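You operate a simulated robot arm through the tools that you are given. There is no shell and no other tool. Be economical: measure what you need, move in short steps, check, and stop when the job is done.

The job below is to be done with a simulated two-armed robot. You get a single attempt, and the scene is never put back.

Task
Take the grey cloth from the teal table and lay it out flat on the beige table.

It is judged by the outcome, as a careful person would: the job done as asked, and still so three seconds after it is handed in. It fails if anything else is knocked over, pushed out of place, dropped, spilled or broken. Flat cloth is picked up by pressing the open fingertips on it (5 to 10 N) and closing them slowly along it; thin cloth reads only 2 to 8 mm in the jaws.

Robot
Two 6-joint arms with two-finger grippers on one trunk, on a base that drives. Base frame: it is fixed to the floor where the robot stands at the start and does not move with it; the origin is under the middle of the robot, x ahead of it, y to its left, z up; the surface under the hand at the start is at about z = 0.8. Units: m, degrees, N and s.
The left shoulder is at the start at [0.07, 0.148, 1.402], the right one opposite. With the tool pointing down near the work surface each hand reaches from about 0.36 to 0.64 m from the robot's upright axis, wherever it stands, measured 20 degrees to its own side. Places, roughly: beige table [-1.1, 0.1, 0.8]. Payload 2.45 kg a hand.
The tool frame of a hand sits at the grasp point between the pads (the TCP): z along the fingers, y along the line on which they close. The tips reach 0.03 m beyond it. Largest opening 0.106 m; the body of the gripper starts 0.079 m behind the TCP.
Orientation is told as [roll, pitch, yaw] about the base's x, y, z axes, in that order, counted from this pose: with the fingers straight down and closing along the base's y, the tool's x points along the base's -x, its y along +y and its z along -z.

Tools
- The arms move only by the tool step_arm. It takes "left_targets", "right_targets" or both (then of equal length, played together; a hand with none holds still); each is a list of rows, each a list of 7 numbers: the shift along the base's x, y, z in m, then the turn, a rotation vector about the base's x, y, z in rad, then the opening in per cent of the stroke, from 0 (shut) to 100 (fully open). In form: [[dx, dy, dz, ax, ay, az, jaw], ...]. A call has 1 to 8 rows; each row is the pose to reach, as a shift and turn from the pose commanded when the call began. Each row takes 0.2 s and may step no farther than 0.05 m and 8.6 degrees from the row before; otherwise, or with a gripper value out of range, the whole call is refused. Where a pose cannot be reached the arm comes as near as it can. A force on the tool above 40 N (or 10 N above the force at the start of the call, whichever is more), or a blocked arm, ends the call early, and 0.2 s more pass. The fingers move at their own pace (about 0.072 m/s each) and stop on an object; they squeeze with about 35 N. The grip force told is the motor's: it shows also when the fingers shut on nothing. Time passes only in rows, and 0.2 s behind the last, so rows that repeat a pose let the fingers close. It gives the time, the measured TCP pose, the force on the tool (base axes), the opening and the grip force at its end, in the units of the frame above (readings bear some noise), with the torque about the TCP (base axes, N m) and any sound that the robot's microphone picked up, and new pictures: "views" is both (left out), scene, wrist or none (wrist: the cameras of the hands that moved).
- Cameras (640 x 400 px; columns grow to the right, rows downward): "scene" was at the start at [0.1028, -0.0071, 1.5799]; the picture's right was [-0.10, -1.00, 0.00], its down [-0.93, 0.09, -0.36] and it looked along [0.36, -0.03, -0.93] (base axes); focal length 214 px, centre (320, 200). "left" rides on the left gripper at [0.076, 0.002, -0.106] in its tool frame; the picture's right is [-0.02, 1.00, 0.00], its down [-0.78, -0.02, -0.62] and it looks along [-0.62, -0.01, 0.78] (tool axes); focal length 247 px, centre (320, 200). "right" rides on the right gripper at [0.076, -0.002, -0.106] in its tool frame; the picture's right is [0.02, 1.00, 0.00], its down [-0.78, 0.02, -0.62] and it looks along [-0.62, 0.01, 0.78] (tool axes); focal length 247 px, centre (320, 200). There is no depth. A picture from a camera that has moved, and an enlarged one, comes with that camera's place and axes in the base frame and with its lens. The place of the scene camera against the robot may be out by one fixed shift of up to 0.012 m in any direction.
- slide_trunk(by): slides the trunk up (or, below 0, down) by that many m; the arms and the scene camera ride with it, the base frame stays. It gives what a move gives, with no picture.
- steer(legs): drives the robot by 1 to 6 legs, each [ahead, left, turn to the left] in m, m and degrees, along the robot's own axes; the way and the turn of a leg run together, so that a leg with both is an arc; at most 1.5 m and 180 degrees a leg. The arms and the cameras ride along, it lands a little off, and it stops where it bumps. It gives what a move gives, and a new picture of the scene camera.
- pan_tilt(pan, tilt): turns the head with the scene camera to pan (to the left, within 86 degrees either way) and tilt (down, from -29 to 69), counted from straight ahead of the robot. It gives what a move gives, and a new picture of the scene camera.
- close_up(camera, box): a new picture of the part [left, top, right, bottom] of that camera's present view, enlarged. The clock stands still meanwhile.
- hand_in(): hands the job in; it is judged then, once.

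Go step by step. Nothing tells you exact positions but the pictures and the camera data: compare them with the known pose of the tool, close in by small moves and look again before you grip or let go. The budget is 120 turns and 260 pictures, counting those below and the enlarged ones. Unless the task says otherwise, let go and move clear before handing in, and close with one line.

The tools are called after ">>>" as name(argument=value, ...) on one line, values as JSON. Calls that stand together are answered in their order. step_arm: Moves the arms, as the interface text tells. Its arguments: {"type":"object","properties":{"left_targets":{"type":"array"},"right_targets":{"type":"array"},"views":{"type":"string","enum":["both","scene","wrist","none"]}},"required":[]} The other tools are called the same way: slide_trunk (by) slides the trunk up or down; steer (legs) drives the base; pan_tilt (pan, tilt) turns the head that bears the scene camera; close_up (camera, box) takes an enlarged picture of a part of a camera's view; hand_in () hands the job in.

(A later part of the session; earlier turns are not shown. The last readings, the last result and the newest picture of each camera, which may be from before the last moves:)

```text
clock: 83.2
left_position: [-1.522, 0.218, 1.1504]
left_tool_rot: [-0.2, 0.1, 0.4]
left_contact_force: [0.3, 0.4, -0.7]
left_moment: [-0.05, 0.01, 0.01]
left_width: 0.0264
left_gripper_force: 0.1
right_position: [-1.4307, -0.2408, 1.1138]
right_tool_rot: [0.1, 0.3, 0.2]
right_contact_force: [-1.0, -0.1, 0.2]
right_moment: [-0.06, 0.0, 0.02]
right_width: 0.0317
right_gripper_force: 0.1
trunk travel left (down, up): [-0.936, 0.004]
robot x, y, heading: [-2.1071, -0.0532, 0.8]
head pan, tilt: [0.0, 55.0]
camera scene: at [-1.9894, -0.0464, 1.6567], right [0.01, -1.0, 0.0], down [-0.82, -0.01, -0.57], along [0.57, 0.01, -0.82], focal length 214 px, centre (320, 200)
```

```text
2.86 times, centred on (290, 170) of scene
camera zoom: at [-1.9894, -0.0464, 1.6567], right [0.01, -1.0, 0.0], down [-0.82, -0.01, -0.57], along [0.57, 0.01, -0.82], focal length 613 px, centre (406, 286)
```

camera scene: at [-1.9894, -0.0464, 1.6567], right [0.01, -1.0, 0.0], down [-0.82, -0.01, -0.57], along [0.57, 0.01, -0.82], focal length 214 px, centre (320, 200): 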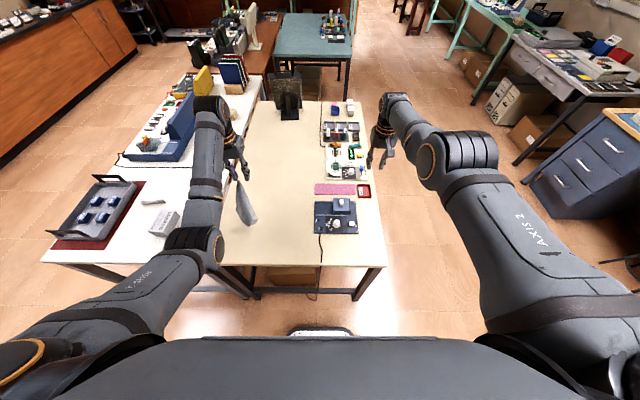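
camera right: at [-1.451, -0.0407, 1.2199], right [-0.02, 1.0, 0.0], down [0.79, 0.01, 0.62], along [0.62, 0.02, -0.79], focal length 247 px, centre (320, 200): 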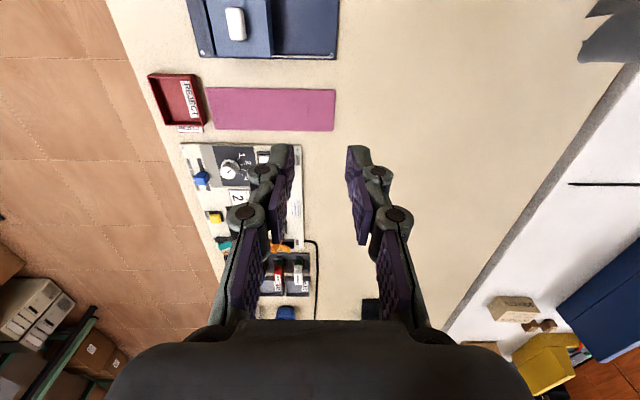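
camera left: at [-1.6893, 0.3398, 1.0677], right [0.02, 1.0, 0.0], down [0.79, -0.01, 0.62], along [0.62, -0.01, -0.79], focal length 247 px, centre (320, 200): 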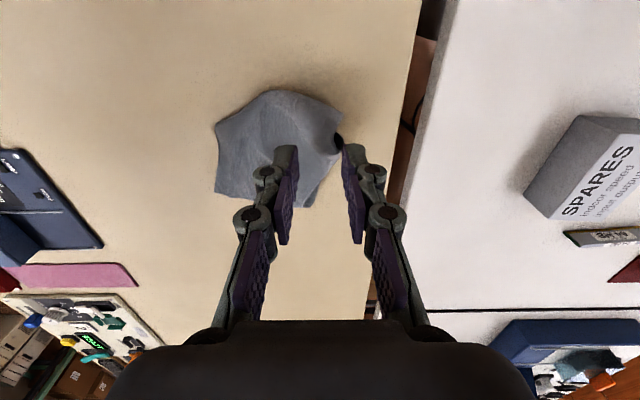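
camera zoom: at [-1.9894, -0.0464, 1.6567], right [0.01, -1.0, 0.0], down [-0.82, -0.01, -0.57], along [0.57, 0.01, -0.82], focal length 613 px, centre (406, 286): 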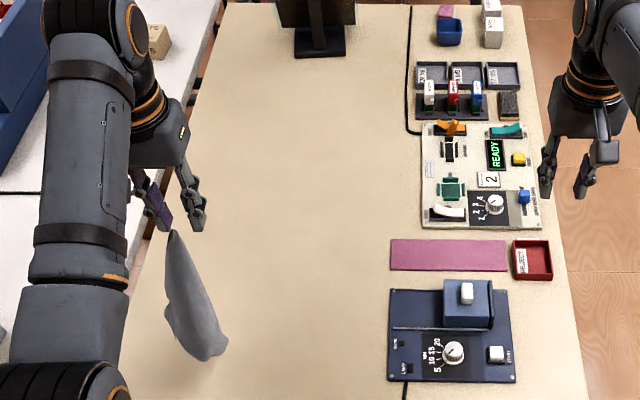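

The cloth hangs from one left finger near its corner. I lay it again: lower, then alternate backing the base and lowering so it trails out flat behind the hand.

>>> step_arm(left_targets=[[0.02, -0.01, -0.03, 0, 0, 0, 25], [0.03, -0.02, -0.06, 0, 0, 0, 25], [0.03, -0.02, -0.1, 0, 0, 0, 25], [0.03, -0.02, -0.14, 0, 0, 0, 25]], views="none")

>>> steer(legs=[[-0.05, 0, 0]])

>>> slide_trunk(by=-0.06)

>>> steer(legs=[[-0.06, 0, 0]])

>>> close_up(camera="left", box=[100, 0, 540, 280])

```text
clock: 84.2
left_position: [-1.4906, 0.1947, 1.0084]
left_tool_rot: [0.2, 0.3, 0.4]
left_contact_force: [1.1, 0.0, -0.1]
left_moment: [0.03, 0.02, -0.03]
left_width: 0.0264
left_gripper_force: 0.1
right_position: [-1.4291, -0.2428, 1.112]
right_tool_rot: [0.4, 0.4, 0.2]
right_contact_force: [0.4, 0.0, 0.7]
right_moment: [-0.01, 0.04, 0.02]
right_width: 0.0319
right_gripper_force: 0.0
trunk travel left (down, up): [-0.936, 0.004]
robot x, y, heading: [-2.1032, -0.0501, 0.4]
head pan, tilt: [0.0, 55.0]
```

```text
clock: 85.2
left_position: [-1.5325, 0.1958, 1.0031]
left_tool_rot: [0.1, 0.7, 0.5]
left_contact_force: [1.1, -0.2, -0.3]
left_moment: [-0.04, 0.06, -0.01]
left_width: 0.0268
left_gripper_force: 0.0
right_position: [-1.4717, -0.2429, 1.1065]
right_tool_rot: [0.3, 0.7, 0.1]
right_contact_force: [0.6, 0.3, -0.3]
right_moment: [-0.03, 0.1, -0.03]
right_width: 0.0317
right_gripper_force: 0.1
trunk travel left (down, up): [-0.936, 0.004]
robot x, y, heading: [-2.1555, -0.0522, 0.7]
head pan, tilt: [0.0, 55.0]
camera scene: at [-2.0245, -0.0513, 1.6553], right [0.01, -1.0, 0.0], down [-0.82, -0.01, -0.57], along [0.57, 0.01, -0.82], focal length 214 px, centre (320, 200)
```

scene: 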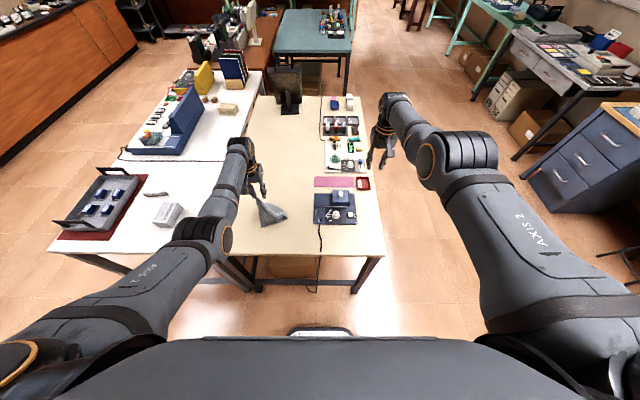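

```text
clock: 86.2
left_position: [-1.542, 0.1948, 0.9486]
left_tool_rot: [0.1, 0.0, 0.4]
left_contact_force: [-0.6, 0.6, 0.5]
left_moment: [-0.01, -0.02, -0.02]
left_width: 0.0266
left_gripper_force: 0.1
right_position: [-1.481, -0.2432, 1.0535]
right_tool_rot: [0.2, 0.2, 0.2]
right_contact_force: [-0.6, -0.8, -0.7]
right_moment: [0.02, -0.01, 0.0]
right_width: 0.0317
right_gripper_force: 0.1
trunk travel left (down, up): [-0.876, 0.064]
robot x, y, heading: [-2.1572, -0.0499, 0.8]
head pan, tilt: [0.0, 55.0]
```

```text
clock: 87.1
left_position: [-1.5918, 0.1931, 0.943]
left_tool_rot: [0.1, 0.6, 0.4]
left_contact_force: [0.8, -0.3, -1.2]
left_moment: [-0.03, 0.05, 0.03]
left_width: 0.0267
left_gripper_force: 0.1
right_position: [-1.5301, -0.2445, 1.0472]
right_tool_rot: [0.2, 0.7, 0.2]
right_contact_force: [1.0, 0.6, -0.7]
right_moment: [-0.01, 0.1, 0.02]
right_width: 0.0319
right_gripper_force: 0.1
trunk travel left (down, up): [-0.876, 0.064]
robot x, y, heading: [-2.2142, -0.0498, 0.9]
head pan, tilt: [0.0, 55.0]
camera scene: at [-2.0854, -0.0523, 1.5954], right [0.01, -1.0, 0.0], down [-0.82, -0.01, -0.57], along [0.57, 0.01, -0.82], focal length 214 px, centre (320, 200)
```

scene: 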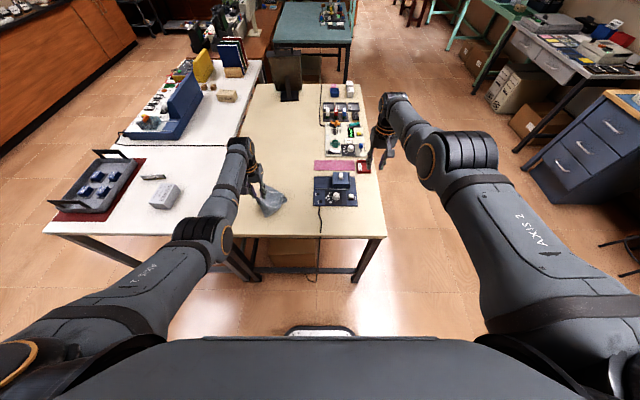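

```text
1.43 times, centred on (320, 140) of left
camera zoom: at [-1.6681, 0.1951, 1.0507], right [0.01, 1.0, 0.0], down [0.79, -0.01, 0.61], along [0.61, -0.01, -0.79], focal length 353 px, centre (320, 286)
```

zoom: 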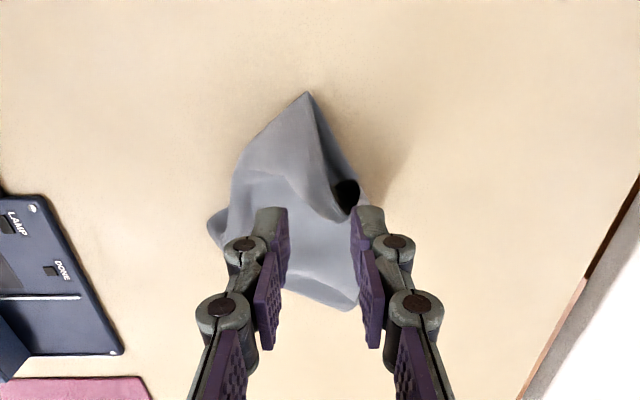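

The cloth drapes partly on the table but is hooked round one left fingertip. I lower further and open that hand wider to see whether it frees itself.

>>> slide_trunk(by=-0.08)

>>> step_arm(left_targets=[[0, 0, -0.015, 0, 0, 0, 40], [0, 0, -0.025, 0, 0, 0, 60], [0, 0, -0.025, 0, 0, 0, 80], [0, 0, -0.025, 0, 0, 0, 100], [0, 0, -0.025, 0, 0, 0, 100]], views="wrist")

>>> close_up(camera="scene", box=[230, 150, 350, 230])

```text
clock: 88.3
left_position: [-1.5973, 0.1937, 0.8682]
left_tool_rot: [0.1, 0.1, 0.4]
left_contact_force: [0.3, 0.4, 0.6]
left_moment: [-0.01, 0.01, -0.01]
left_width: 0.0265
left_gripper_force: 0.1
right_position: [-1.5359, -0.2449, 0.9712]
right_tool_rot: [0.3, 0.4, 0.2]
right_contact_force: [0.4, -0.2, -0.2]
right_moment: [-0.02, 0.01, 0.02]
right_width: 0.0319
right_gripper_force: 0.0
trunk travel left (down, up): [-0.796, 0.144]
robot x, y, heading: [-2.2164, -0.0519, 0.6]
head pan, tilt: [0.0, 55.0]
```

```text
clock: 89.5
left_position: [-1.5975, 0.1952, 0.8439]
left_tool_rot: [0.0, 0.2, 0.3]
left_contact_force: [1.3, 0.2, -0.4]
left_moment: [0.01, 0.01, -0.02]
left_width: 0.1058
left_gripper_force: 0.0
right_position: [-1.5368, -0.2448, 0.9734]
right_tool_rot: [0.3, 0.3, 0.2]
right_contact_force: [0.5, -0.1, 0.4]
right_moment: [-0.02, 0.0, 0.01]
right_width: 0.0318
right_gripper_force: 0.1
trunk travel left (down, up): [-0.796, 0.144]
robot x, y, heading: [-2.2152, -0.0528, 0.7]
head pan, tilt: [0.0, 55.0]
camera left: at [-1.6753, 0.1956, 0.9503], right [0.01, 1.0, 0.0], down [0.79, -0.01, 0.62], along [0.62, -0.01, -0.79], focal length 247 px, centre (320, 200)
```

left: 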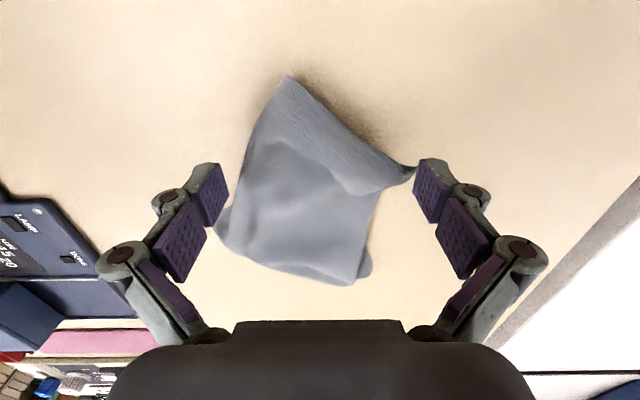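

```text
5.00 times, centred on (290, 190) of scene
camera zoom: at [-2.0959, -0.0524, 1.5165], right [0.01, -1.0, 0.0], down [-0.82, -0.01, -0.57], along [0.57, 0.01, -0.82], focal length 1072 px, centre (470, 250)
```

zoom: 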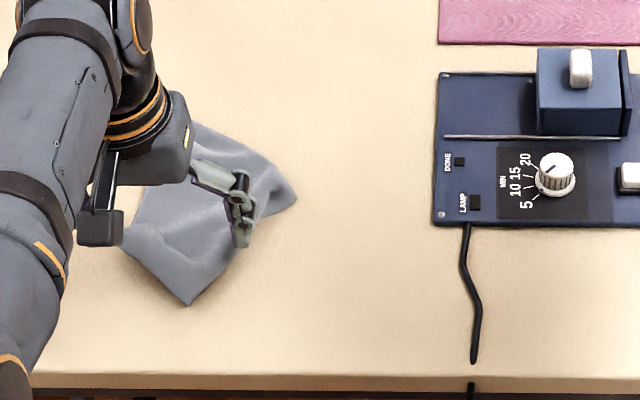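

Nearly free, but the corner stays on the outer fingertip. A closer look at the contact.

>>> close_up(camera="left", box=[340, 120, 500, 220])

>>> close_up(camera="left", box=[200, 60, 440, 300])

```text
4.00 times, centred on (420, 170) of left
camera zoom: at [-1.6753, 0.1956, 0.9503], right [0.01, 1.0, 0.0], down [0.79, -0.01, 0.62], along [0.62, -0.01, -0.79], focal length 988 px, centre (-80, 320)
```

zoom: 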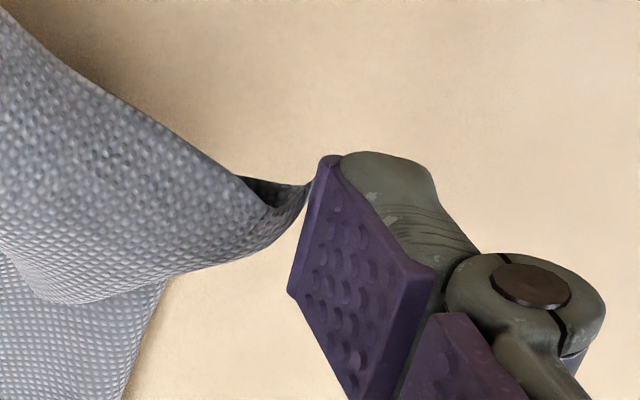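

```text
1.67 times, centred on (320, 180) of left
camera zoom: at [-1.6753, 0.1956, 0.9503], right [0.01, 1.0, 0.0], down [0.79, -0.01, 0.62], along [0.62, -0.01, -0.79], focal length 412 px, centre (320, 233)
```

zoom: 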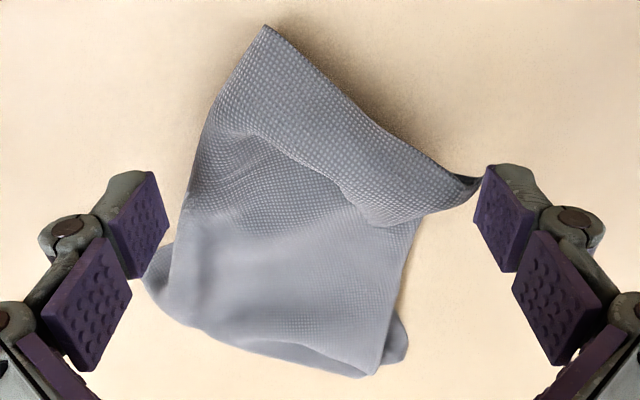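

A single point of the cloth is lodged in the finger pad. I'll use it as a grip: lift a little, move the hand right, then trail the cloth out toward −y with the base so the right hand can take the other end.

>>> step_arm(left_targets=[[0, -0.01, 0.03, 0, 0, 0, 80], [0, -0.03, 0.06, 0, 0, 0, 60], [0, -0.05, 0.09, 0, 0, 0, 40], [0, -0.08, 0.11, 0, 0, 0, 25], [0, -0.11, 0.11, 0, 0, 0, 25], [0, -0.14, 0.11, 0, 0, 0, 25]], right_targets=[[0, 0, 0.02, 0, 0, 0, 30], [0, 0, 0.04, 0, 0, 0, 30], [0, 0, 0.06, 0, 0, 0, 30], [0, 0, 0.08, 0, 0, 0, 30], [0, 0, 0.1, 0, 0, 0, 30], [0, 0, 0.12, 0, 0, 0, 30]], views="scene")

>>> steer(legs=[[0.03, 0.08, 0]])

>>> slide_trunk(by=-0.05)

>>> steer(legs=[[0.0, 0.08, 0]])

>>> close_up(camera="left", box=[0, 0, 640, 400])

```text
clock: 90.9
left_position: [-1.5976, 0.0518, 0.9542]
left_tool_rot: [0.1, 0.1, 0.4]
left_contact_force: [0.6, -0.2, 0.0]
left_moment: [0.04, 0.0, 0.01]
left_width: 0.0268
left_gripper_force: 0.1
right_position: [-1.524, -0.2446, 1.0926]
right_tool_rot: [0.4, 0.4, 0.2]
right_contact_force: [-1.4, 0.7, -0.1]
right_moment: [0.0, -0.02, 0.01]
right_width: 0.0318
right_gripper_force: 0.0
right hand out of reach, approached as far as the arm can: row 1, 2, 3, 4, 5, 6
trunk travel left (down, up): [-0.796, 0.144]
robot x, y, heading: [-2.2136, -0.0546, 0.7]
head pan, tilt: [0.0, 55.0]
camera scene: at [-2.0963, -0.0535, 1.5165], right [0.01, -1.0, 0.0], down [-0.82, -0.01, -0.57], along [0.57, 0.01, -0.82], focal length 214 px, centre (320, 200)
```

scene: 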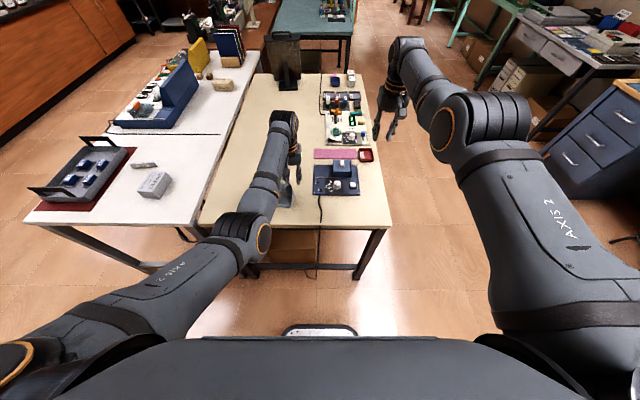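

```text
clock: 92.0
left_position: [-1.5676, 0.1317, 0.9539]
left_tool_rot: [0.2, 0.2, 0.4]
left_contact_force: [-0.3, 0.2, -0.3]
left_moment: [0.04, 0.03, 0.0]
left_width: 0.0265
left_gripper_force: 0.0
right_position: [-1.4953, -0.1658, 1.0926]
right_tool_rot: [0.4, 0.4, 0.3]
right_contact_force: [0.2, -0.7, -0.7]
right_moment: [-0.01, 0.0, -0.01]
right_width: 0.0315
right_gripper_force: 0.1
trunk travel left (down, up): [-0.796, 0.144]
robot x, y, heading: [-2.1876, 0.0302, 1.0]
head pan, tilt: [0.0, 55.0]
camera scene: at [-2.0682, 0.0246, 1.5166], right [0.01, -1.0, 0.0], down [-0.82, -0.01, -0.57], along [0.57, 0.01, -0.82], focal length 214 px, centre (320, 200)
```

scene: 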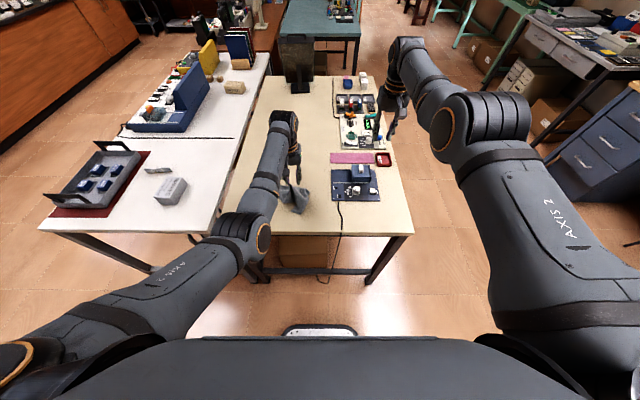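

```text
clock: 92.9
left_position: [-1.5678, 0.1329, 0.9029]
left_tool_rot: [0.1, 0.1, 0.4]
left_contact_force: [-0.2, -0.5, 0.7]
left_moment: [0.01, -0.01, -0.01]
left_width: 0.0265
left_gripper_force: 0.1
right_position: [-1.4944, -0.1641, 1.0432]
right_tool_rot: [0.4, 0.4, 0.2]
right_contact_force: [-0.4, 0.0, 0.5]
right_moment: [0.02, 0.02, -0.02]
right_width: 0.0317
right_gripper_force: 0.1
trunk travel left (down, up): [-0.746, 0.194]
robot x, y, heading: [-2.1852, 0.0269, 1.0]
head pan, tilt: [0.0, 55.0]
```

```text
clock: 94.0
left_position: [-1.5691, 0.2143, 0.9048]
left_tool_rot: [0.1, 0.2, 0.4]
left_contact_force: [0.1, 0.3, -0.1]
left_moment: [0.03, -0.02, 0.01]
left_width: 0.0264
left_gripper_force: 0.0
right_position: [-1.4958, -0.0833, 1.042]
right_tool_rot: [0.4, 0.4, 0.3]
right_contact_force: [-0.1, -0.4, 0.4]
right_moment: [-0.02, 0.0, 0.01]
right_width: 0.0319
right_gripper_force: 0.0
trunk travel left (down, up): [-0.746, 0.194]
robot x, y, heading: [-2.1855, 0.1083, 0.9]
head pan, tilt: [0.0, 55.0]
camera scene: at [-2.0679, 0.1072, 1.4665], right [0.01, -1.0, 0.0], down [-0.82, -0.01, -0.57], along [0.57, 0.01, -0.82], focal length 214 px, centre (320, 200)
```

scene: 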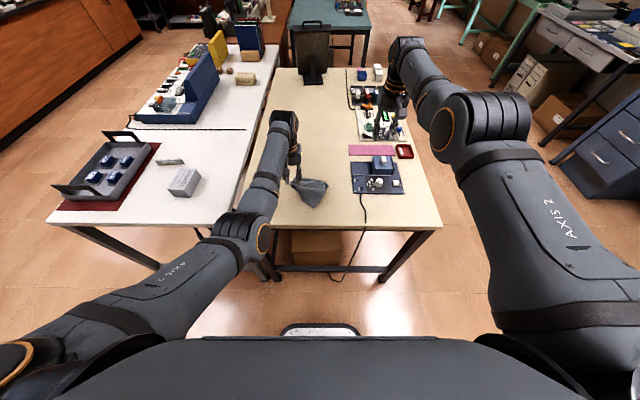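

```text
1.00 times, centred on (320, 200) of left (not enlarged: the box is as wide or as high as the picture)
camera zoom: at [-1.6455, 0.215, 1.0101], right [0.01, 1.0, 0.0], down [0.79, -0.01, 0.62], along [0.62, -0.01, -0.79], focal length 247 px, centre (320, 200)
```

zoom: 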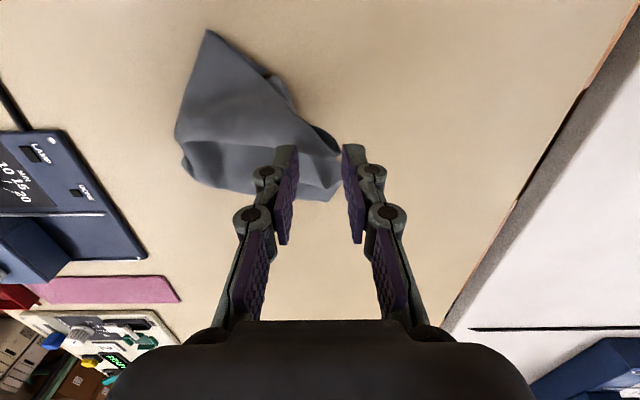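

The cloth trails out to the right of the left hand. I move the left a little more left and down, and bring the right hand over the cloth's right side at about (−1.53, 0.11).

>>> step_arm(left_targets=[[0, 0.015, -0.01, 0, 0, 0, 25], [0, 0.03, -0.02, 0, 0, 0, 25], [0, 0.045, -0.03, 0, 0, 0, 25], [0, 0.06, -0.04, 0, 0, 0, 25], [0, 0.06, -0.04, 0, 0, 0, 25], [0, 0.06, -0.04, 0, 0, 0, 25]], right_targets=[[-0.005, 0.03, 0, 0, 0, 0, 30], [-0.01, 0.06, 0, 0, 0, 0, 30], [-0.015, 0.1, -0.02, 0, 0, 0, 30], [-0.02, 0.14, -0.04, 0, 0, 0, 30], [-0.03, 0.17, -0.07, 0, 0, 0, 30], [-0.035, 0.19, -0.1, 0, 0, 0, 30]], views="both")

```text
clock: 95.4
left_position: [-1.5674, 0.2763, 0.8621]
left_tool_rot: [-0.1, 0.2, 0.5]
left_contact_force: [-0.3, 0.5, 0.2]
left_moment: [0.01, -0.01, -0.01]
left_width: 0.0266
left_gripper_force: 0.1
right_position: [-1.5407, 0.1017, 0.9442]
right_tool_rot: [0.2, 0.5, 0.2]
right_contact_force: [0.5, -0.5, -0.6]
right_moment: [-0.02, -0.01, 0.0]
right_width: 0.0322
right_gripper_force: 0.2
right hand out of reach, approached as far as the arm can: row 2, 4, 5, 6
trunk travel left (down, up): [-0.746, 0.194]
robot x, y, heading: [-2.185, 0.1088, 0.7]
head pan, tilt: [0.0, 55.0]
camera scene: at [-2.068, 0.1092, 1.4666], right [0.01, -1.0, 0.0], down [-0.82, -0.01, -0.57], along [0.57, 0.01, -0.82], focal length 214 px, centre (320, 200)
camera right: at [-1.6156, 0.0987, 1.0513], right [-0.03, 1.0, 0.0], down [0.79, 0.02, 0.62], along [0.61, 0.02, -0.79], focal length 247 px, centre (320, 200)
camera left: at [-1.6446, 0.2779, 0.9687], right [0.01, 1.0, 0.0], down [0.79, -0.01, 0.62], along [0.62, -0.01, -0.79], focal length 247 px, centre (320, 200)
```

scene: 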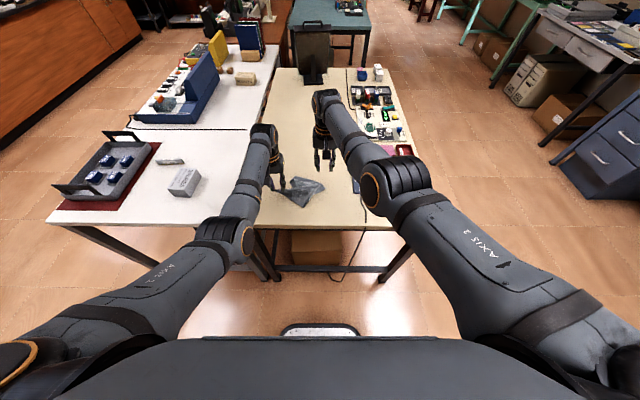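
right: 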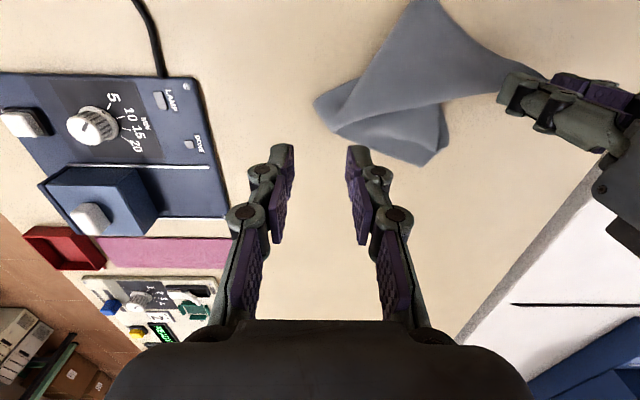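
left: 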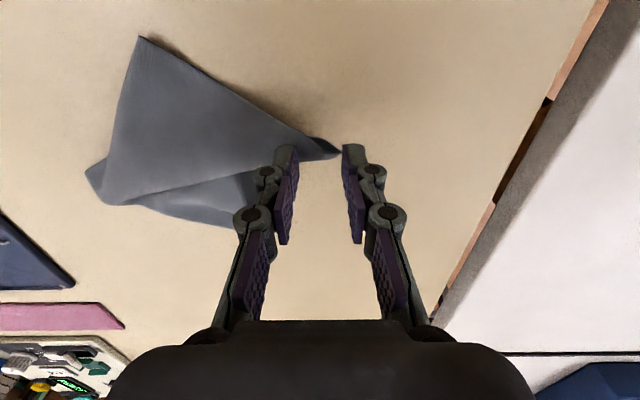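

The right hand sees the cloth's right-hand fold at (−1.54, 0.095). I shift over it and come down to just above it.

>>> step_arm(right_targets=[[-0.015, 0.015, -0.03, 0, 0, 0, 30], [-0.025, 0.025, -0.06, 0, 0, 0, 30], [-0.025, 0.025, -0.09, 0, 0, 0, 30], [-0.025, 0.025, -0.1, 0, 0, 0, 30]], views="wrist")

```text
clock: 96.4
left_position: [-1.5687, 0.2764, 0.862]
left_tool_rot: [0.0, 0.0, 0.4]
left_contact_force: [0.4, 0.2, -0.4]
left_moment: [-0.02, 0.03, 0.02]
left_width: 0.0264
left_gripper_force: 0.0
right_position: [-1.5732, 0.117, 0.8529]
right_tool_rot: [0.2, 0.3, 0.3]
right_contact_force: [-0.1, -0.4, 0.0]
right_moment: [-0.05, 0.0, 0.01]
right_width: 0.0321
right_gripper_force: 0.1
right hand out of reach, approached as far as the arm can: row 3, 4
trunk travel left (down, up): [-0.746, 0.194]
robot x, y, heading: [-2.1886, 0.1109, 0.9]
head pan, tilt: [0.0, 55.0]
camera right: at [-1.6483, 0.1143, 0.959], right [-0.03, 1.0, 0.0], down [0.79, 0.02, 0.62], along [0.62, 0.02, -0.79], focal length 247 px, centre (320, 200)
```

right: 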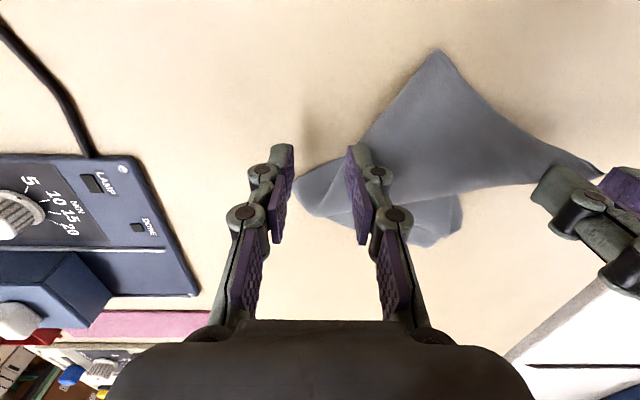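

The fingers straddle the edge only partly. I shift the right hand +3 cm in y and a bit forward.

>>> step_arm(right_targets=[[0.01, 0.015, 0.01, 0, 0, 0, 30], [0.02, 0.03, 0.01, 0, 0, 0, 30], [0.02, 0.03, 0.01, 0, 0, 0, 30]], views="none")

>>> slide_trunk(by=-0.018)

>>> close_up(camera="right", box=[220, 40, 540, 280])

```text
clock: 97.2
left_position: [-1.5688, 0.2754, 0.8622]
left_tool_rot: [0.1, 0.2, 0.5]
left_contact_force: [0.1, -0.2, 0.4]
left_moment: [-0.01, -0.02, -0.01]
left_width: 0.0262
left_gripper_force: 0.0
right_position: [-1.5731, 0.1308, 0.8669]
right_tool_rot: [0.2, 0.5, 0.3]
right_contact_force: [0.7, 0.3, 0.5]
right_moment: [-0.02, 0.0, 0.01]
right_width: 0.032
right_gripper_force: 0.0
right hand out of reach, approached as far as the arm can: row 1, 2, 3
trunk travel left (down, up): [-0.746, 0.194]
robot x, y, heading: [-2.1886, 0.1107, 0.8]
head pan, tilt: [0.0, 55.0]
```

```text
clock: 97.8
left_position: [-1.5669, 0.275, 0.8451]
left_tool_rot: [0.1, -0.1, 0.5]
left_contact_force: [-0.1, -1.1, 0.1]
left_moment: [0.01, -0.01, -0.01]
left_width: 0.0266
left_gripper_force: 0.0
right_position: [-1.5729, 0.1312, 0.848]
right_tool_rot: [0.3, 0.5, 0.2]
right_contact_force: [-0.1, 0.0, 0.8]
right_moment: [0.04, 0.02, 0.02]
right_width: 0.0318
right_gripper_force: 0.0
trunk travel left (down, up): [-0.728, 0.212]
robot x, y, heading: [-2.1883, 0.1043, 0.6]
head pan, tilt: [0.0, 55.0]
```

```text
1.67 times, centred on (380, 160) of right
camera zoom: at [-1.6476, 0.1269, 0.9551], right [-0.03, 1.0, 0.0], down [0.79, 0.02, 0.62], along [0.61, 0.02, -0.79], focal length 412 px, centre (220, 267)
```

zoom: 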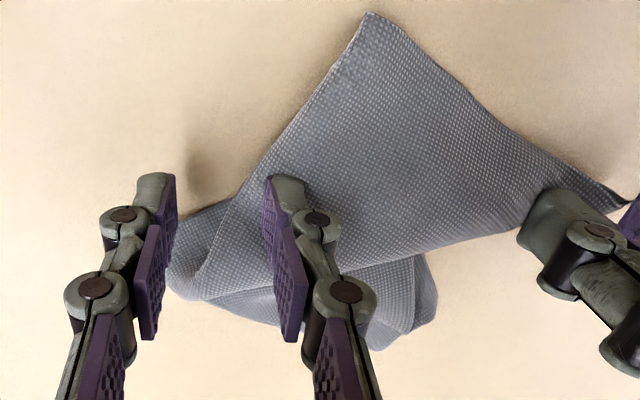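

The right arm is at its reach; I'll bring the cloth to it by drawing the left hand 4 cm toward me, and move the right hand a little left.

>>> step_arm(left_targets=[[-0.01, 0.005, 0, 0, 0, 0, 25], [-0.02, 0.01, 0, 0, 0, 0, 25], [-0.03, 0.015, 0, 0, 0, 0, 25], [-0.04, 0.02, 0, 0, 0, 0, 25]], right_targets=[[-0.005, 0.01, 0, 0, 0, 0, 30], [-0.01, 0.02, 0, 0, 0, 0, 30], [-0.01, 0.03, 0, 0, 0, 0, 30], [-0.01, 0.03, 0, 0, 0, 0, 30]], views="none")

>>> close_up(camera="right", box=[220, 40, 540, 280])

```text
clock: 98.8
left_position: [-1.6093, 0.2963, 0.845]
left_tool_rot: [0.0, 0.1, 0.5]
left_contact_force: [-1.2, 0.1, -0.3]
left_moment: [-0.01, 0.02, -0.01]
left_width: 0.0265
left_gripper_force: 0.0
right_position: [-1.5816, 0.15, 0.8497]
right_tool_rot: [0.3, 0.4, 0.3]
right_contact_force: [-0.1, 0.0, -0.4]
right_moment: [-0.01, 0.01, -0.02]
right_width: 0.0318
right_gripper_force: 0.0
right hand out of reach, approached as far as the arm can: row 3, 4
trunk travel left (down, up): [-0.728, 0.212]
robot x, y, heading: [-2.1845, 0.1089, 1.0]
head pan, tilt: [0.0, 55.0]
```

```text
1.67 times, centred on (380, 160) of right
camera zoom: at [-1.6569, 0.1464, 0.9562], right [-0.03, 1.0, 0.01], down [0.79, 0.02, 0.62], along [0.61, 0.02, -0.79], focal length 412 px, centre (220, 267)
```

zoom: 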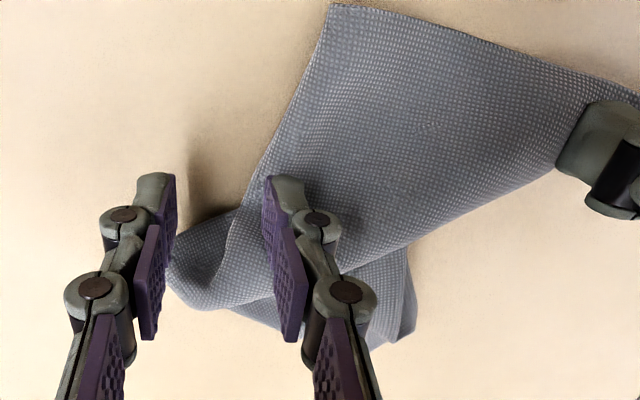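

The cloth's edge now runs between the right fingers. I narrow the jaw, step in to straddle the edge near its corner, and press down gently.

>>> step_arm(left_targets=[[0, 0.005, 0, 0, 0, 0, 20], [0, 0.01, 0, 0, 0, 0, 15], [0, 0.01, 0, 0, 0, 0, 15], [0, 0.01, 0, 0, 0, 0, 15], [0, 0.01, 0, 0, 0, 0, 15]], right_targets=[[-0.01, 0.015, 0.005, 0, 0, 0, 25], [-0.02, 0.03, 0.005, 0, 0, 0, 21], [-0.022, 0.034, -0.008, 0, 0, 0, 21], [-0.022, 0.034, -0.014, 0, 0, 0, 21], [-0.022, 0.034, -0.019, 0, 0, 0, 21]], views="none")

>>> close_up(camera="right", box=[220, 40, 540, 280])

```text
clock: 100.0
left_position: [-1.6081, 0.3064, 0.8442]
left_tool_rot: [0.1, 0.0, 0.5]
left_contact_force: [0.6, 0.5, 0.1]
left_moment: [0.03, 0.01, 0.01]
left_width: 0.0158
left_gripper_force: 0.0
right_position: [-1.5881, 0.149, 0.8309]
right_tool_rot: [0.1, 0.5, 0.2]
right_contact_force: [0.8, 1.1, 1.3]
right_moment: [0.07, 0.0, -0.02]
right_width: 0.0222
right_gripper_force: 0.1
right hand out of reach, approached as far as the arm can: row 1, 2, 3, 4, 5
trunk travel left (down, up): [-0.728, 0.212]
robot x, y, heading: [-2.1881, 0.1073, 1.0]
head pan, tilt: [0.0, 55.0]
```

```text
1.67 times, centred on (380, 160) of right
camera zoom: at [-1.6633, 0.1458, 0.9382], right [-0.03, 1.0, 0.0], down [0.79, 0.02, 0.62], along [0.62, 0.02, -0.79], focal length 412 px, centre (220, 267)
```

zoom: 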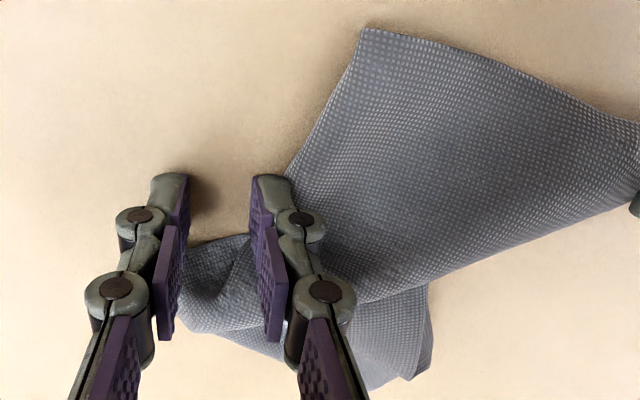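

The right arm can't cross further. I lift it, swing the left hand right 10 cm, then shift the base left 10 cm, which restores the cloth's lie with the right hand now better placed.

>>> step_arm(left_targets=[[0, -0.025, 0.01, 0, 0, 0, 15], [0, -0.05, 0.01, 0, 0, 0, 15], [0, -0.08, 0.01, 0, 0, 0, 15], [0, -0.11, 0.0, 0, 0, 0, 15]], right_targets=[[0, -0.02, 0.04, 0, 0, 0, 21], [0, -0.06, 0.06, 0, 0, 0, 21], [0, -0.1, 0.08, 0, 0, 0, 21], [0, -0.12, 0.08, 0, 0, 0, 21]], views="none")

>>> steer(legs=[[0.02, 0.13, 0]])

>>> close_up(camera="right", box=[0, 0, 640, 400])

>>> close_up(camera="left", box=[0, 0, 640, 400])

```text
clock: 101.0
left_position: [-1.6062, 0.1932, 0.8448]
left_tool_rot: [0.1, 0.1, 0.5]
left_contact_force: [0.5, 0.1, 0.5]
left_moment: [0.0, 0.02, -0.01]
left_width: 0.0159
left_gripper_force: 0.1
right_position: [-1.5316, 0.0481, 0.8972]
right_tool_rot: [0.2, 0.6, 0.3]
right_contact_force: [0.3, -0.3, -0.6]
right_moment: [0.03, 0.02, 0.01]
right_width: 0.0223
right_gripper_force: 0.0
right hand out of reach, approached as far as the arm can: row 1, 2, 3, 4
trunk travel left (down, up): [-0.728, 0.212]
robot x, y, heading: [-2.1864, 0.1093, 0.8]
head pan, tilt: [0.0, 55.0]
```

```text
clock: 102.3
left_position: [-1.5883, 0.3254, 0.8452]
left_tool_rot: [0.1, 0.1, 0.6]
left_contact_force: [0.2, -0.4, 0.5]
left_moment: [0.02, 0.0, -0.03]
left_width: 0.0159
left_gripper_force: 0.1
right_position: [-1.5141, 0.1792, 0.8965]
right_tool_rot: [0.2, 0.5, 0.4]
right_contact_force: [-1.0, -0.7, 0.2]
right_moment: [0.01, 0.0, 0.02]
right_width: 0.0224
right_gripper_force: 0.0
trunk travel left (down, up): [-0.728, 0.212]
robot x, y, heading: [-2.1665, 0.237, 1.0]
head pan, tilt: [0.0, 55.0]
camera scene: at [-2.0503, 0.2371, 1.4485], right [0.02, -1.0, 0.0], down [-0.82, -0.01, -0.57], along [0.57, 0.01, -0.82], focal length 214 px, centre (320, 200)
```

scene: 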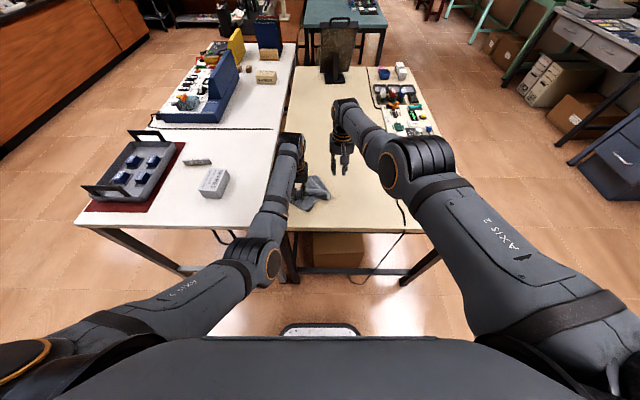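

```text
1.00 times, centred on (320, 200) of right (not enlarged: the box is as wide or as high as the picture)
camera zoom: at [-1.5883, 0.1761, 1.0045], right [-0.03, 1.0, 0.0], down [0.79, 0.02, 0.61], along [0.61, 0.02, -0.79], focal length 247 px, centre (320, 200)
```

zoom: 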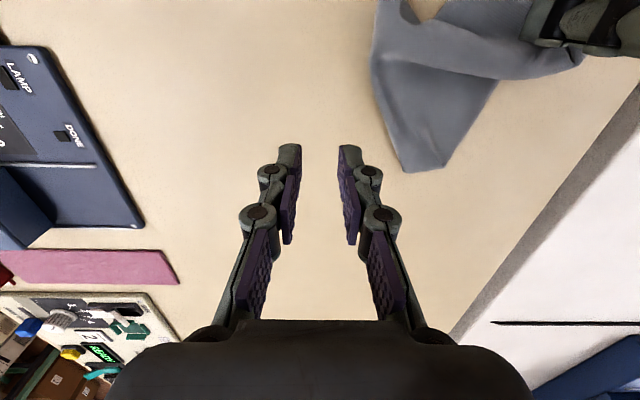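

```text
1.00 times, centred on (320, 200) of left (not enlarged: the box is as wide or as high as the picture)
camera zoom: at [-1.6648, 0.3255, 0.9512], right [0.01, 1.0, 0.0], down [0.78, -0.01, 0.62], along [0.62, -0.01, -0.78], focal length 247 px, centre (320, 200)
```

zoom: 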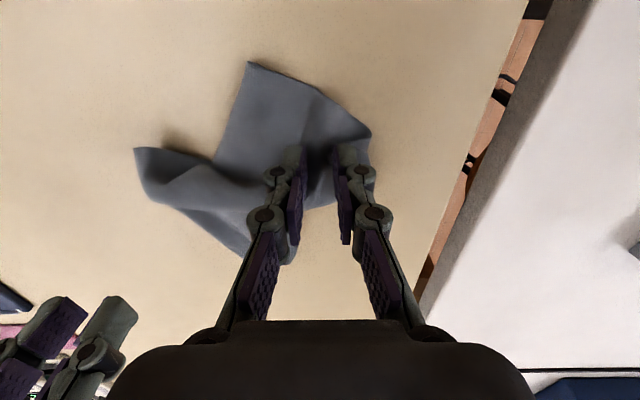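

The cloth may have come off the left finger. I raise the left hand slightly to check.

>>> step_arm(left_targets=[[0, 0, 0.02, 0, 0, 0, 15], [0, 0, 0.05, 0, 0, 0, 15], [0, 0, 0.08, 0, 0, 0, 15]], views="wrist")

```text
clock: 103.1
left_position: [-1.5874, 0.3255, 0.9236]
left_tool_rot: [0.0, 0.1, 0.5]
left_contact_force: [-0.2, -0.1, 0.1]
left_moment: [-0.05, 0.0, 0.03]
left_width: 0.0159
left_gripper_force: 0.1
right_position: [-1.5141, 0.18, 0.8963]
right_tool_rot: [0.2, 0.6, 0.3]
right_contact_force: [0.5, 0.5, 0.3]
right_moment: [0.02, -0.01, 0.0]
right_width: 0.0224
right_gripper_force: 0.0
trunk travel left (down, up): [-0.728, 0.212]
robot x, y, heading: [-2.1719, 0.2365, 1.1]
head pan, tilt: [0.0, 55.0]
camera left: at [-1.6645, 0.3263, 1.0304], right [0.01, 1.0, 0.0], down [0.79, -0.01, 0.62], along [0.62, -0.01, -0.79], focal length 247 px, centre (320, 200)
```

left: 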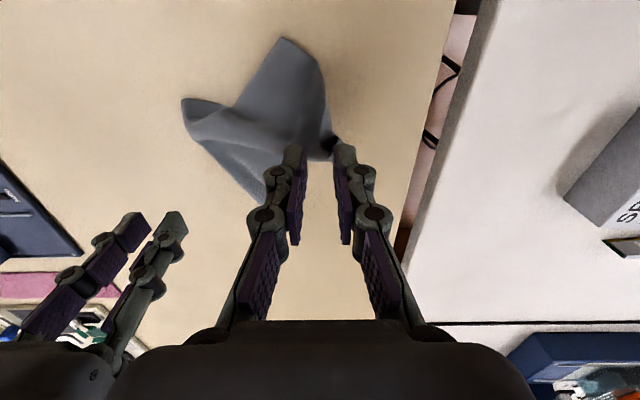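

Still attached, but a free corner lies at about (−1.60, 0.205), within the right hand's reach. I move the right hand over it.

>>> step_arm(left_targets=[[0, 0.01, -0.02, 0, 0, 0, 15], [0, 0.02, -0.04, 0, 0, 0, 15], [0, 0.025, -0.06, 0, 0, 0, 15], [0, 0.025, -0.06, 0, 0, 0, 15]], right_targets=[[-0.02, 0, 0, 0, 0, 0, 25], [-0.04, 0.005, 0, 0, 0, 0, 28], [-0.06, 0.01, 0, 0, 0, 0, 28], [-0.075, 0.015, -0.01, 0, 0, 0, 28]], views="wrist")

```text
clock: 104.1
left_position: [-1.5859, 0.3503, 0.8662]
left_tool_rot: [-0.1, 0.1, 0.5]
left_contact_force: [-0.5, 0.2, 0.6]
left_moment: [-0.04, 0.02, 0.02]
left_width: 0.0159
left_gripper_force: 0.1
right_position: [-1.5318, 0.2155, 0.8711]
right_tool_rot: [0.1, 0.7, 0.4]
right_contact_force: [-0.2, 0.1, -0.3]
right_moment: [0.0, -0.01, 0.03]
right_width: 0.0295
right_gripper_force: 0.1
right hand out of reach, approached as far as the arm can: row 1, 2, 3, 4
trunk travel left (down, up): [-0.728, 0.212]
robot x, y, heading: [-2.1704, 0.2362, 0.9]
head pan, tilt: [0.0, 55.0]
camera right: at [-1.6054, 0.2109, 0.9786], right [-0.03, 1.0, 0.0], down [0.79, 0.02, 0.61], along [0.61, 0.02, -0.79], focal length 247 px, centre (320, 200)
camera left: at [-1.6622, 0.3514, 0.9713], right [0.01, 1.0, 0.0], down [0.78, -0.01, 0.62], along [0.62, -0.01, -0.78], focal length 247 px, centre (320, 200)
```

right: 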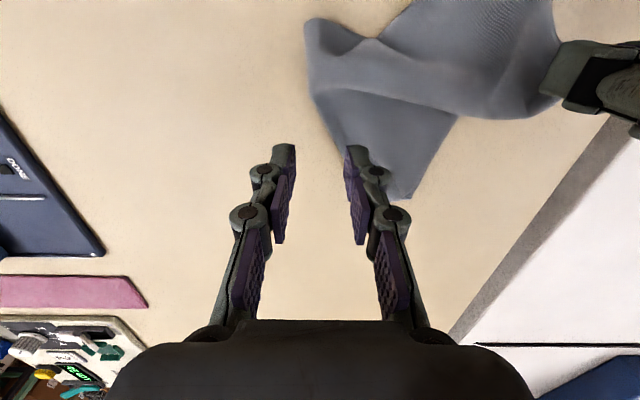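
left: 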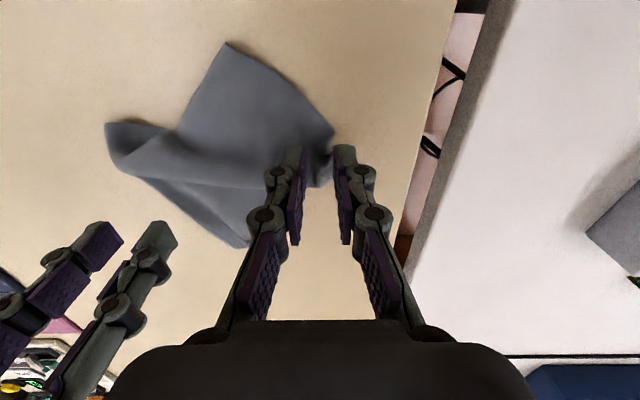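

The trunk is now too low for close-in work. I raise it 0.1 m and lower both hands again, with the right going to the free corner.

>>> slide_trunk(by=0.1)

>>> step_arm(left_targets=[[0, 0, -0.03, 0, 0, 0, 15], [0, 0, -0.06, 0, 0, 0, 15], [0, 0, -0.09, 0, 0, 0, 15], [0, 0, -0.1, 0, 0, 0, 15]], right_targets=[[-0.015, 0, -0.03, 0, 0, 0, 28], [-0.03, 0, -0.05, 0, 0, 0, 28], [-0.045, 0, -0.07, 0, 0, 0, 28], [-0.055, 0, -0.09, 0, 0, 0, 28]], views="wrist")

```text
clock: 105.4
left_position: [-1.5857, 0.3495, 0.964]
left_tool_rot: [-0.1, 0.2, 0.6]
left_contact_force: [0.1, 0.2, 0.5]
left_moment: [-0.03, 0.03, 0.02]
left_width: 0.0158
left_gripper_force: 0.0
right_position: [-1.5301, 0.2123, 0.9711]
right_tool_rot: [0.3, 0.8, 0.4]
right_contact_force: [0.1, 0.8, 0.5]
right_moment: [0.03, -0.01, -0.01]
right_width: 0.0294
right_gripper_force: 0.0
trunk travel left (down, up): [-0.828, 0.112]
robot x, y, heading: [-2.1702, 0.2382, 0.7]
head pan, tilt: [0.0, 55.0]
```

```text
clock: 106.4
left_position: [-1.5854, 0.3517, 0.8658]
left_tool_rot: [0.0, 0.1, 0.6]
left_contact_force: [0.4, 0.7, 0.2]
left_moment: [-0.01, 0.02, 0.01]
left_width: 0.016
left_gripper_force: 0.0
right_position: [-1.5702, 0.2185, 0.8735]
right_tool_rot: [0.1, 0.8, 0.4]
right_contact_force: [-0.3, 0.1, -0.6]
right_moment: [-0.05, -0.01, 0.02]
right_width: 0.0295
right_gripper_force: 0.0
right hand out of reach, approached as far as the arm can: row 1, 2, 3, 4
trunk travel left (down, up): [-0.828, 0.112]
robot x, y, heading: [-2.17, 0.2367, 0.9]
head pan, tilt: [0.0, 55.0]
camera right: at [-1.6461, 0.2161, 0.9815], right [-0.03, 1.0, 0.0], down [0.79, 0.02, 0.61], along [0.61, 0.02, -0.79], focal length 247 px, centre (320, 200)
camera left: at [-1.662, 0.3528, 0.9725], right [0.01, 1.0, 0.0], down [0.78, -0.01, 0.62], along [0.62, -0.01, -0.79], focal length 247 px, centre (320, 200)
```

right: 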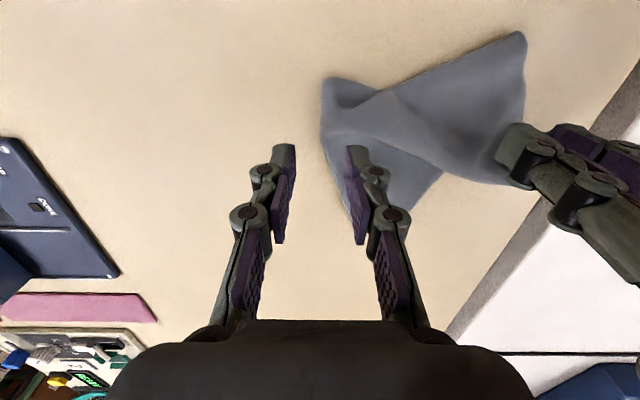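
left: 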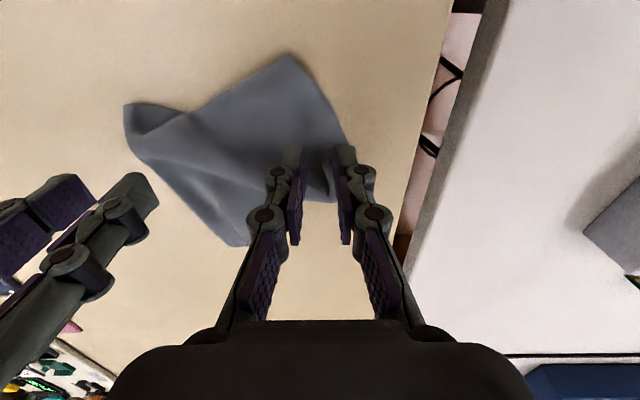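

Better. The free corner is at about (−1.61, 0.22). I go on down and toward it.

>>> step_arm(right_targets=[[-0.0, 0.01, -0.01, 0, 0, 0, 28], [-0.01, 0.015, -0.02, 0, 0, 0, 28], [-0.02, 0.02, -0.03, 0, 0, 0, 28], [-0.02, 0.02, -0.03, 0, 0, 0, 28]], views="wrist")

```text
clock: 107.4
left_position: [-1.5854, 0.3505, 0.866]
left_tool_rot: [0.0, 0.1, 0.7]
left_contact_force: [-0.4, 0.5, 0.0]
left_moment: [0.0, -0.01, -0.01]
left_width: 0.0159
left_gripper_force: 0.0
right_position: [-1.5944, 0.2385, 0.8442]
right_tool_rot: [0.3, 0.7, 0.3]
right_contact_force: [-0.1, -0.2, 0.2]
right_moment: [0.03, 0.01, 0.0]
right_width: 0.0297
right_gripper_force: 0.0
right hand out of reach, approached as far as the arm can: row 1, 2
trunk travel left (down, up): [-0.828, 0.112]
robot x, y, heading: [-2.1667, 0.238, 1.1]
head pan, tilt: [0.0, 55.0]
camera right: at [-1.6676, 0.2349, 0.951], right [-0.03, 1.0, 0.0], down [0.79, 0.02, 0.61], along [0.61, 0.02, -0.79], focal length 247 px, centre (320, 200)
```

right: 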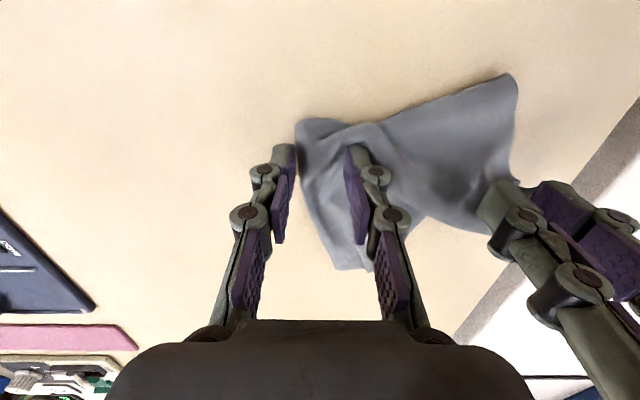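

The corner lies between the right fingertips. I press lightly and close slowly.

>>> step_arm(right_targets=[[0, 0, -0.006, 0, 0, 0, 28], [0, 0, -0.012, 0, 0, 0, 28], [0, 0, -0.015, 0, 0, 0, 24], [0, 0, -0.015, 0, 0, 0, 18], [0, 0, -0.015, 0, 0, 0, 12], [0, 0, -0.015, 0, 0, 0, 6], [0, 0, -0.015, 0, 0, 0, 0], [0, 0, -0.015, 0, 0, 0, 0]], views="wrist")

```text
clock: 109.2
left_position: [-1.5868, 0.3523, 0.8657]
left_tool_rot: [0.0, 0.1, 0.6]
left_contact_force: [0.5, 0.8, -0.2]
left_moment: [0.01, -0.01, -0.01]
left_width: 0.0161
left_gripper_force: 0.1
right_position: [-1.5988, 0.233, 0.8335]
right_tool_rot: [0.2, 0.7, 0.4]
right_contact_force: [0.2, 0.0, 0.2]
right_moment: [0.01, 0.0, 0.01]
right_width: 0.0029
right_gripper_force: 27.8
right hand out of reach, approached as far as the arm can: row 1, 2, 3, 4, 5, 6, 7, 8
trunk travel left (down, up): [-0.828, 0.112]
robot x, y, heading: [-2.1679, 0.2397, 1.1]
head pan, tilt: [0.0, 55.0]
camera right: at [-1.6731, 0.2292, 0.9405], right [-0.03, 1.0, 0.0], down [0.79, 0.02, 0.61], along [0.61, 0.02, -0.79], focal length 247 px, centre (320, 200)
```

right: 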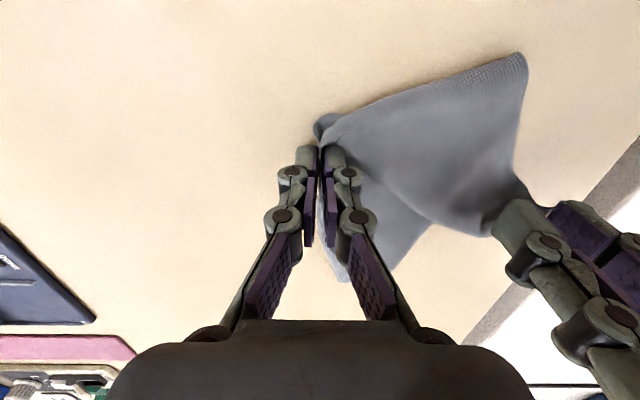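

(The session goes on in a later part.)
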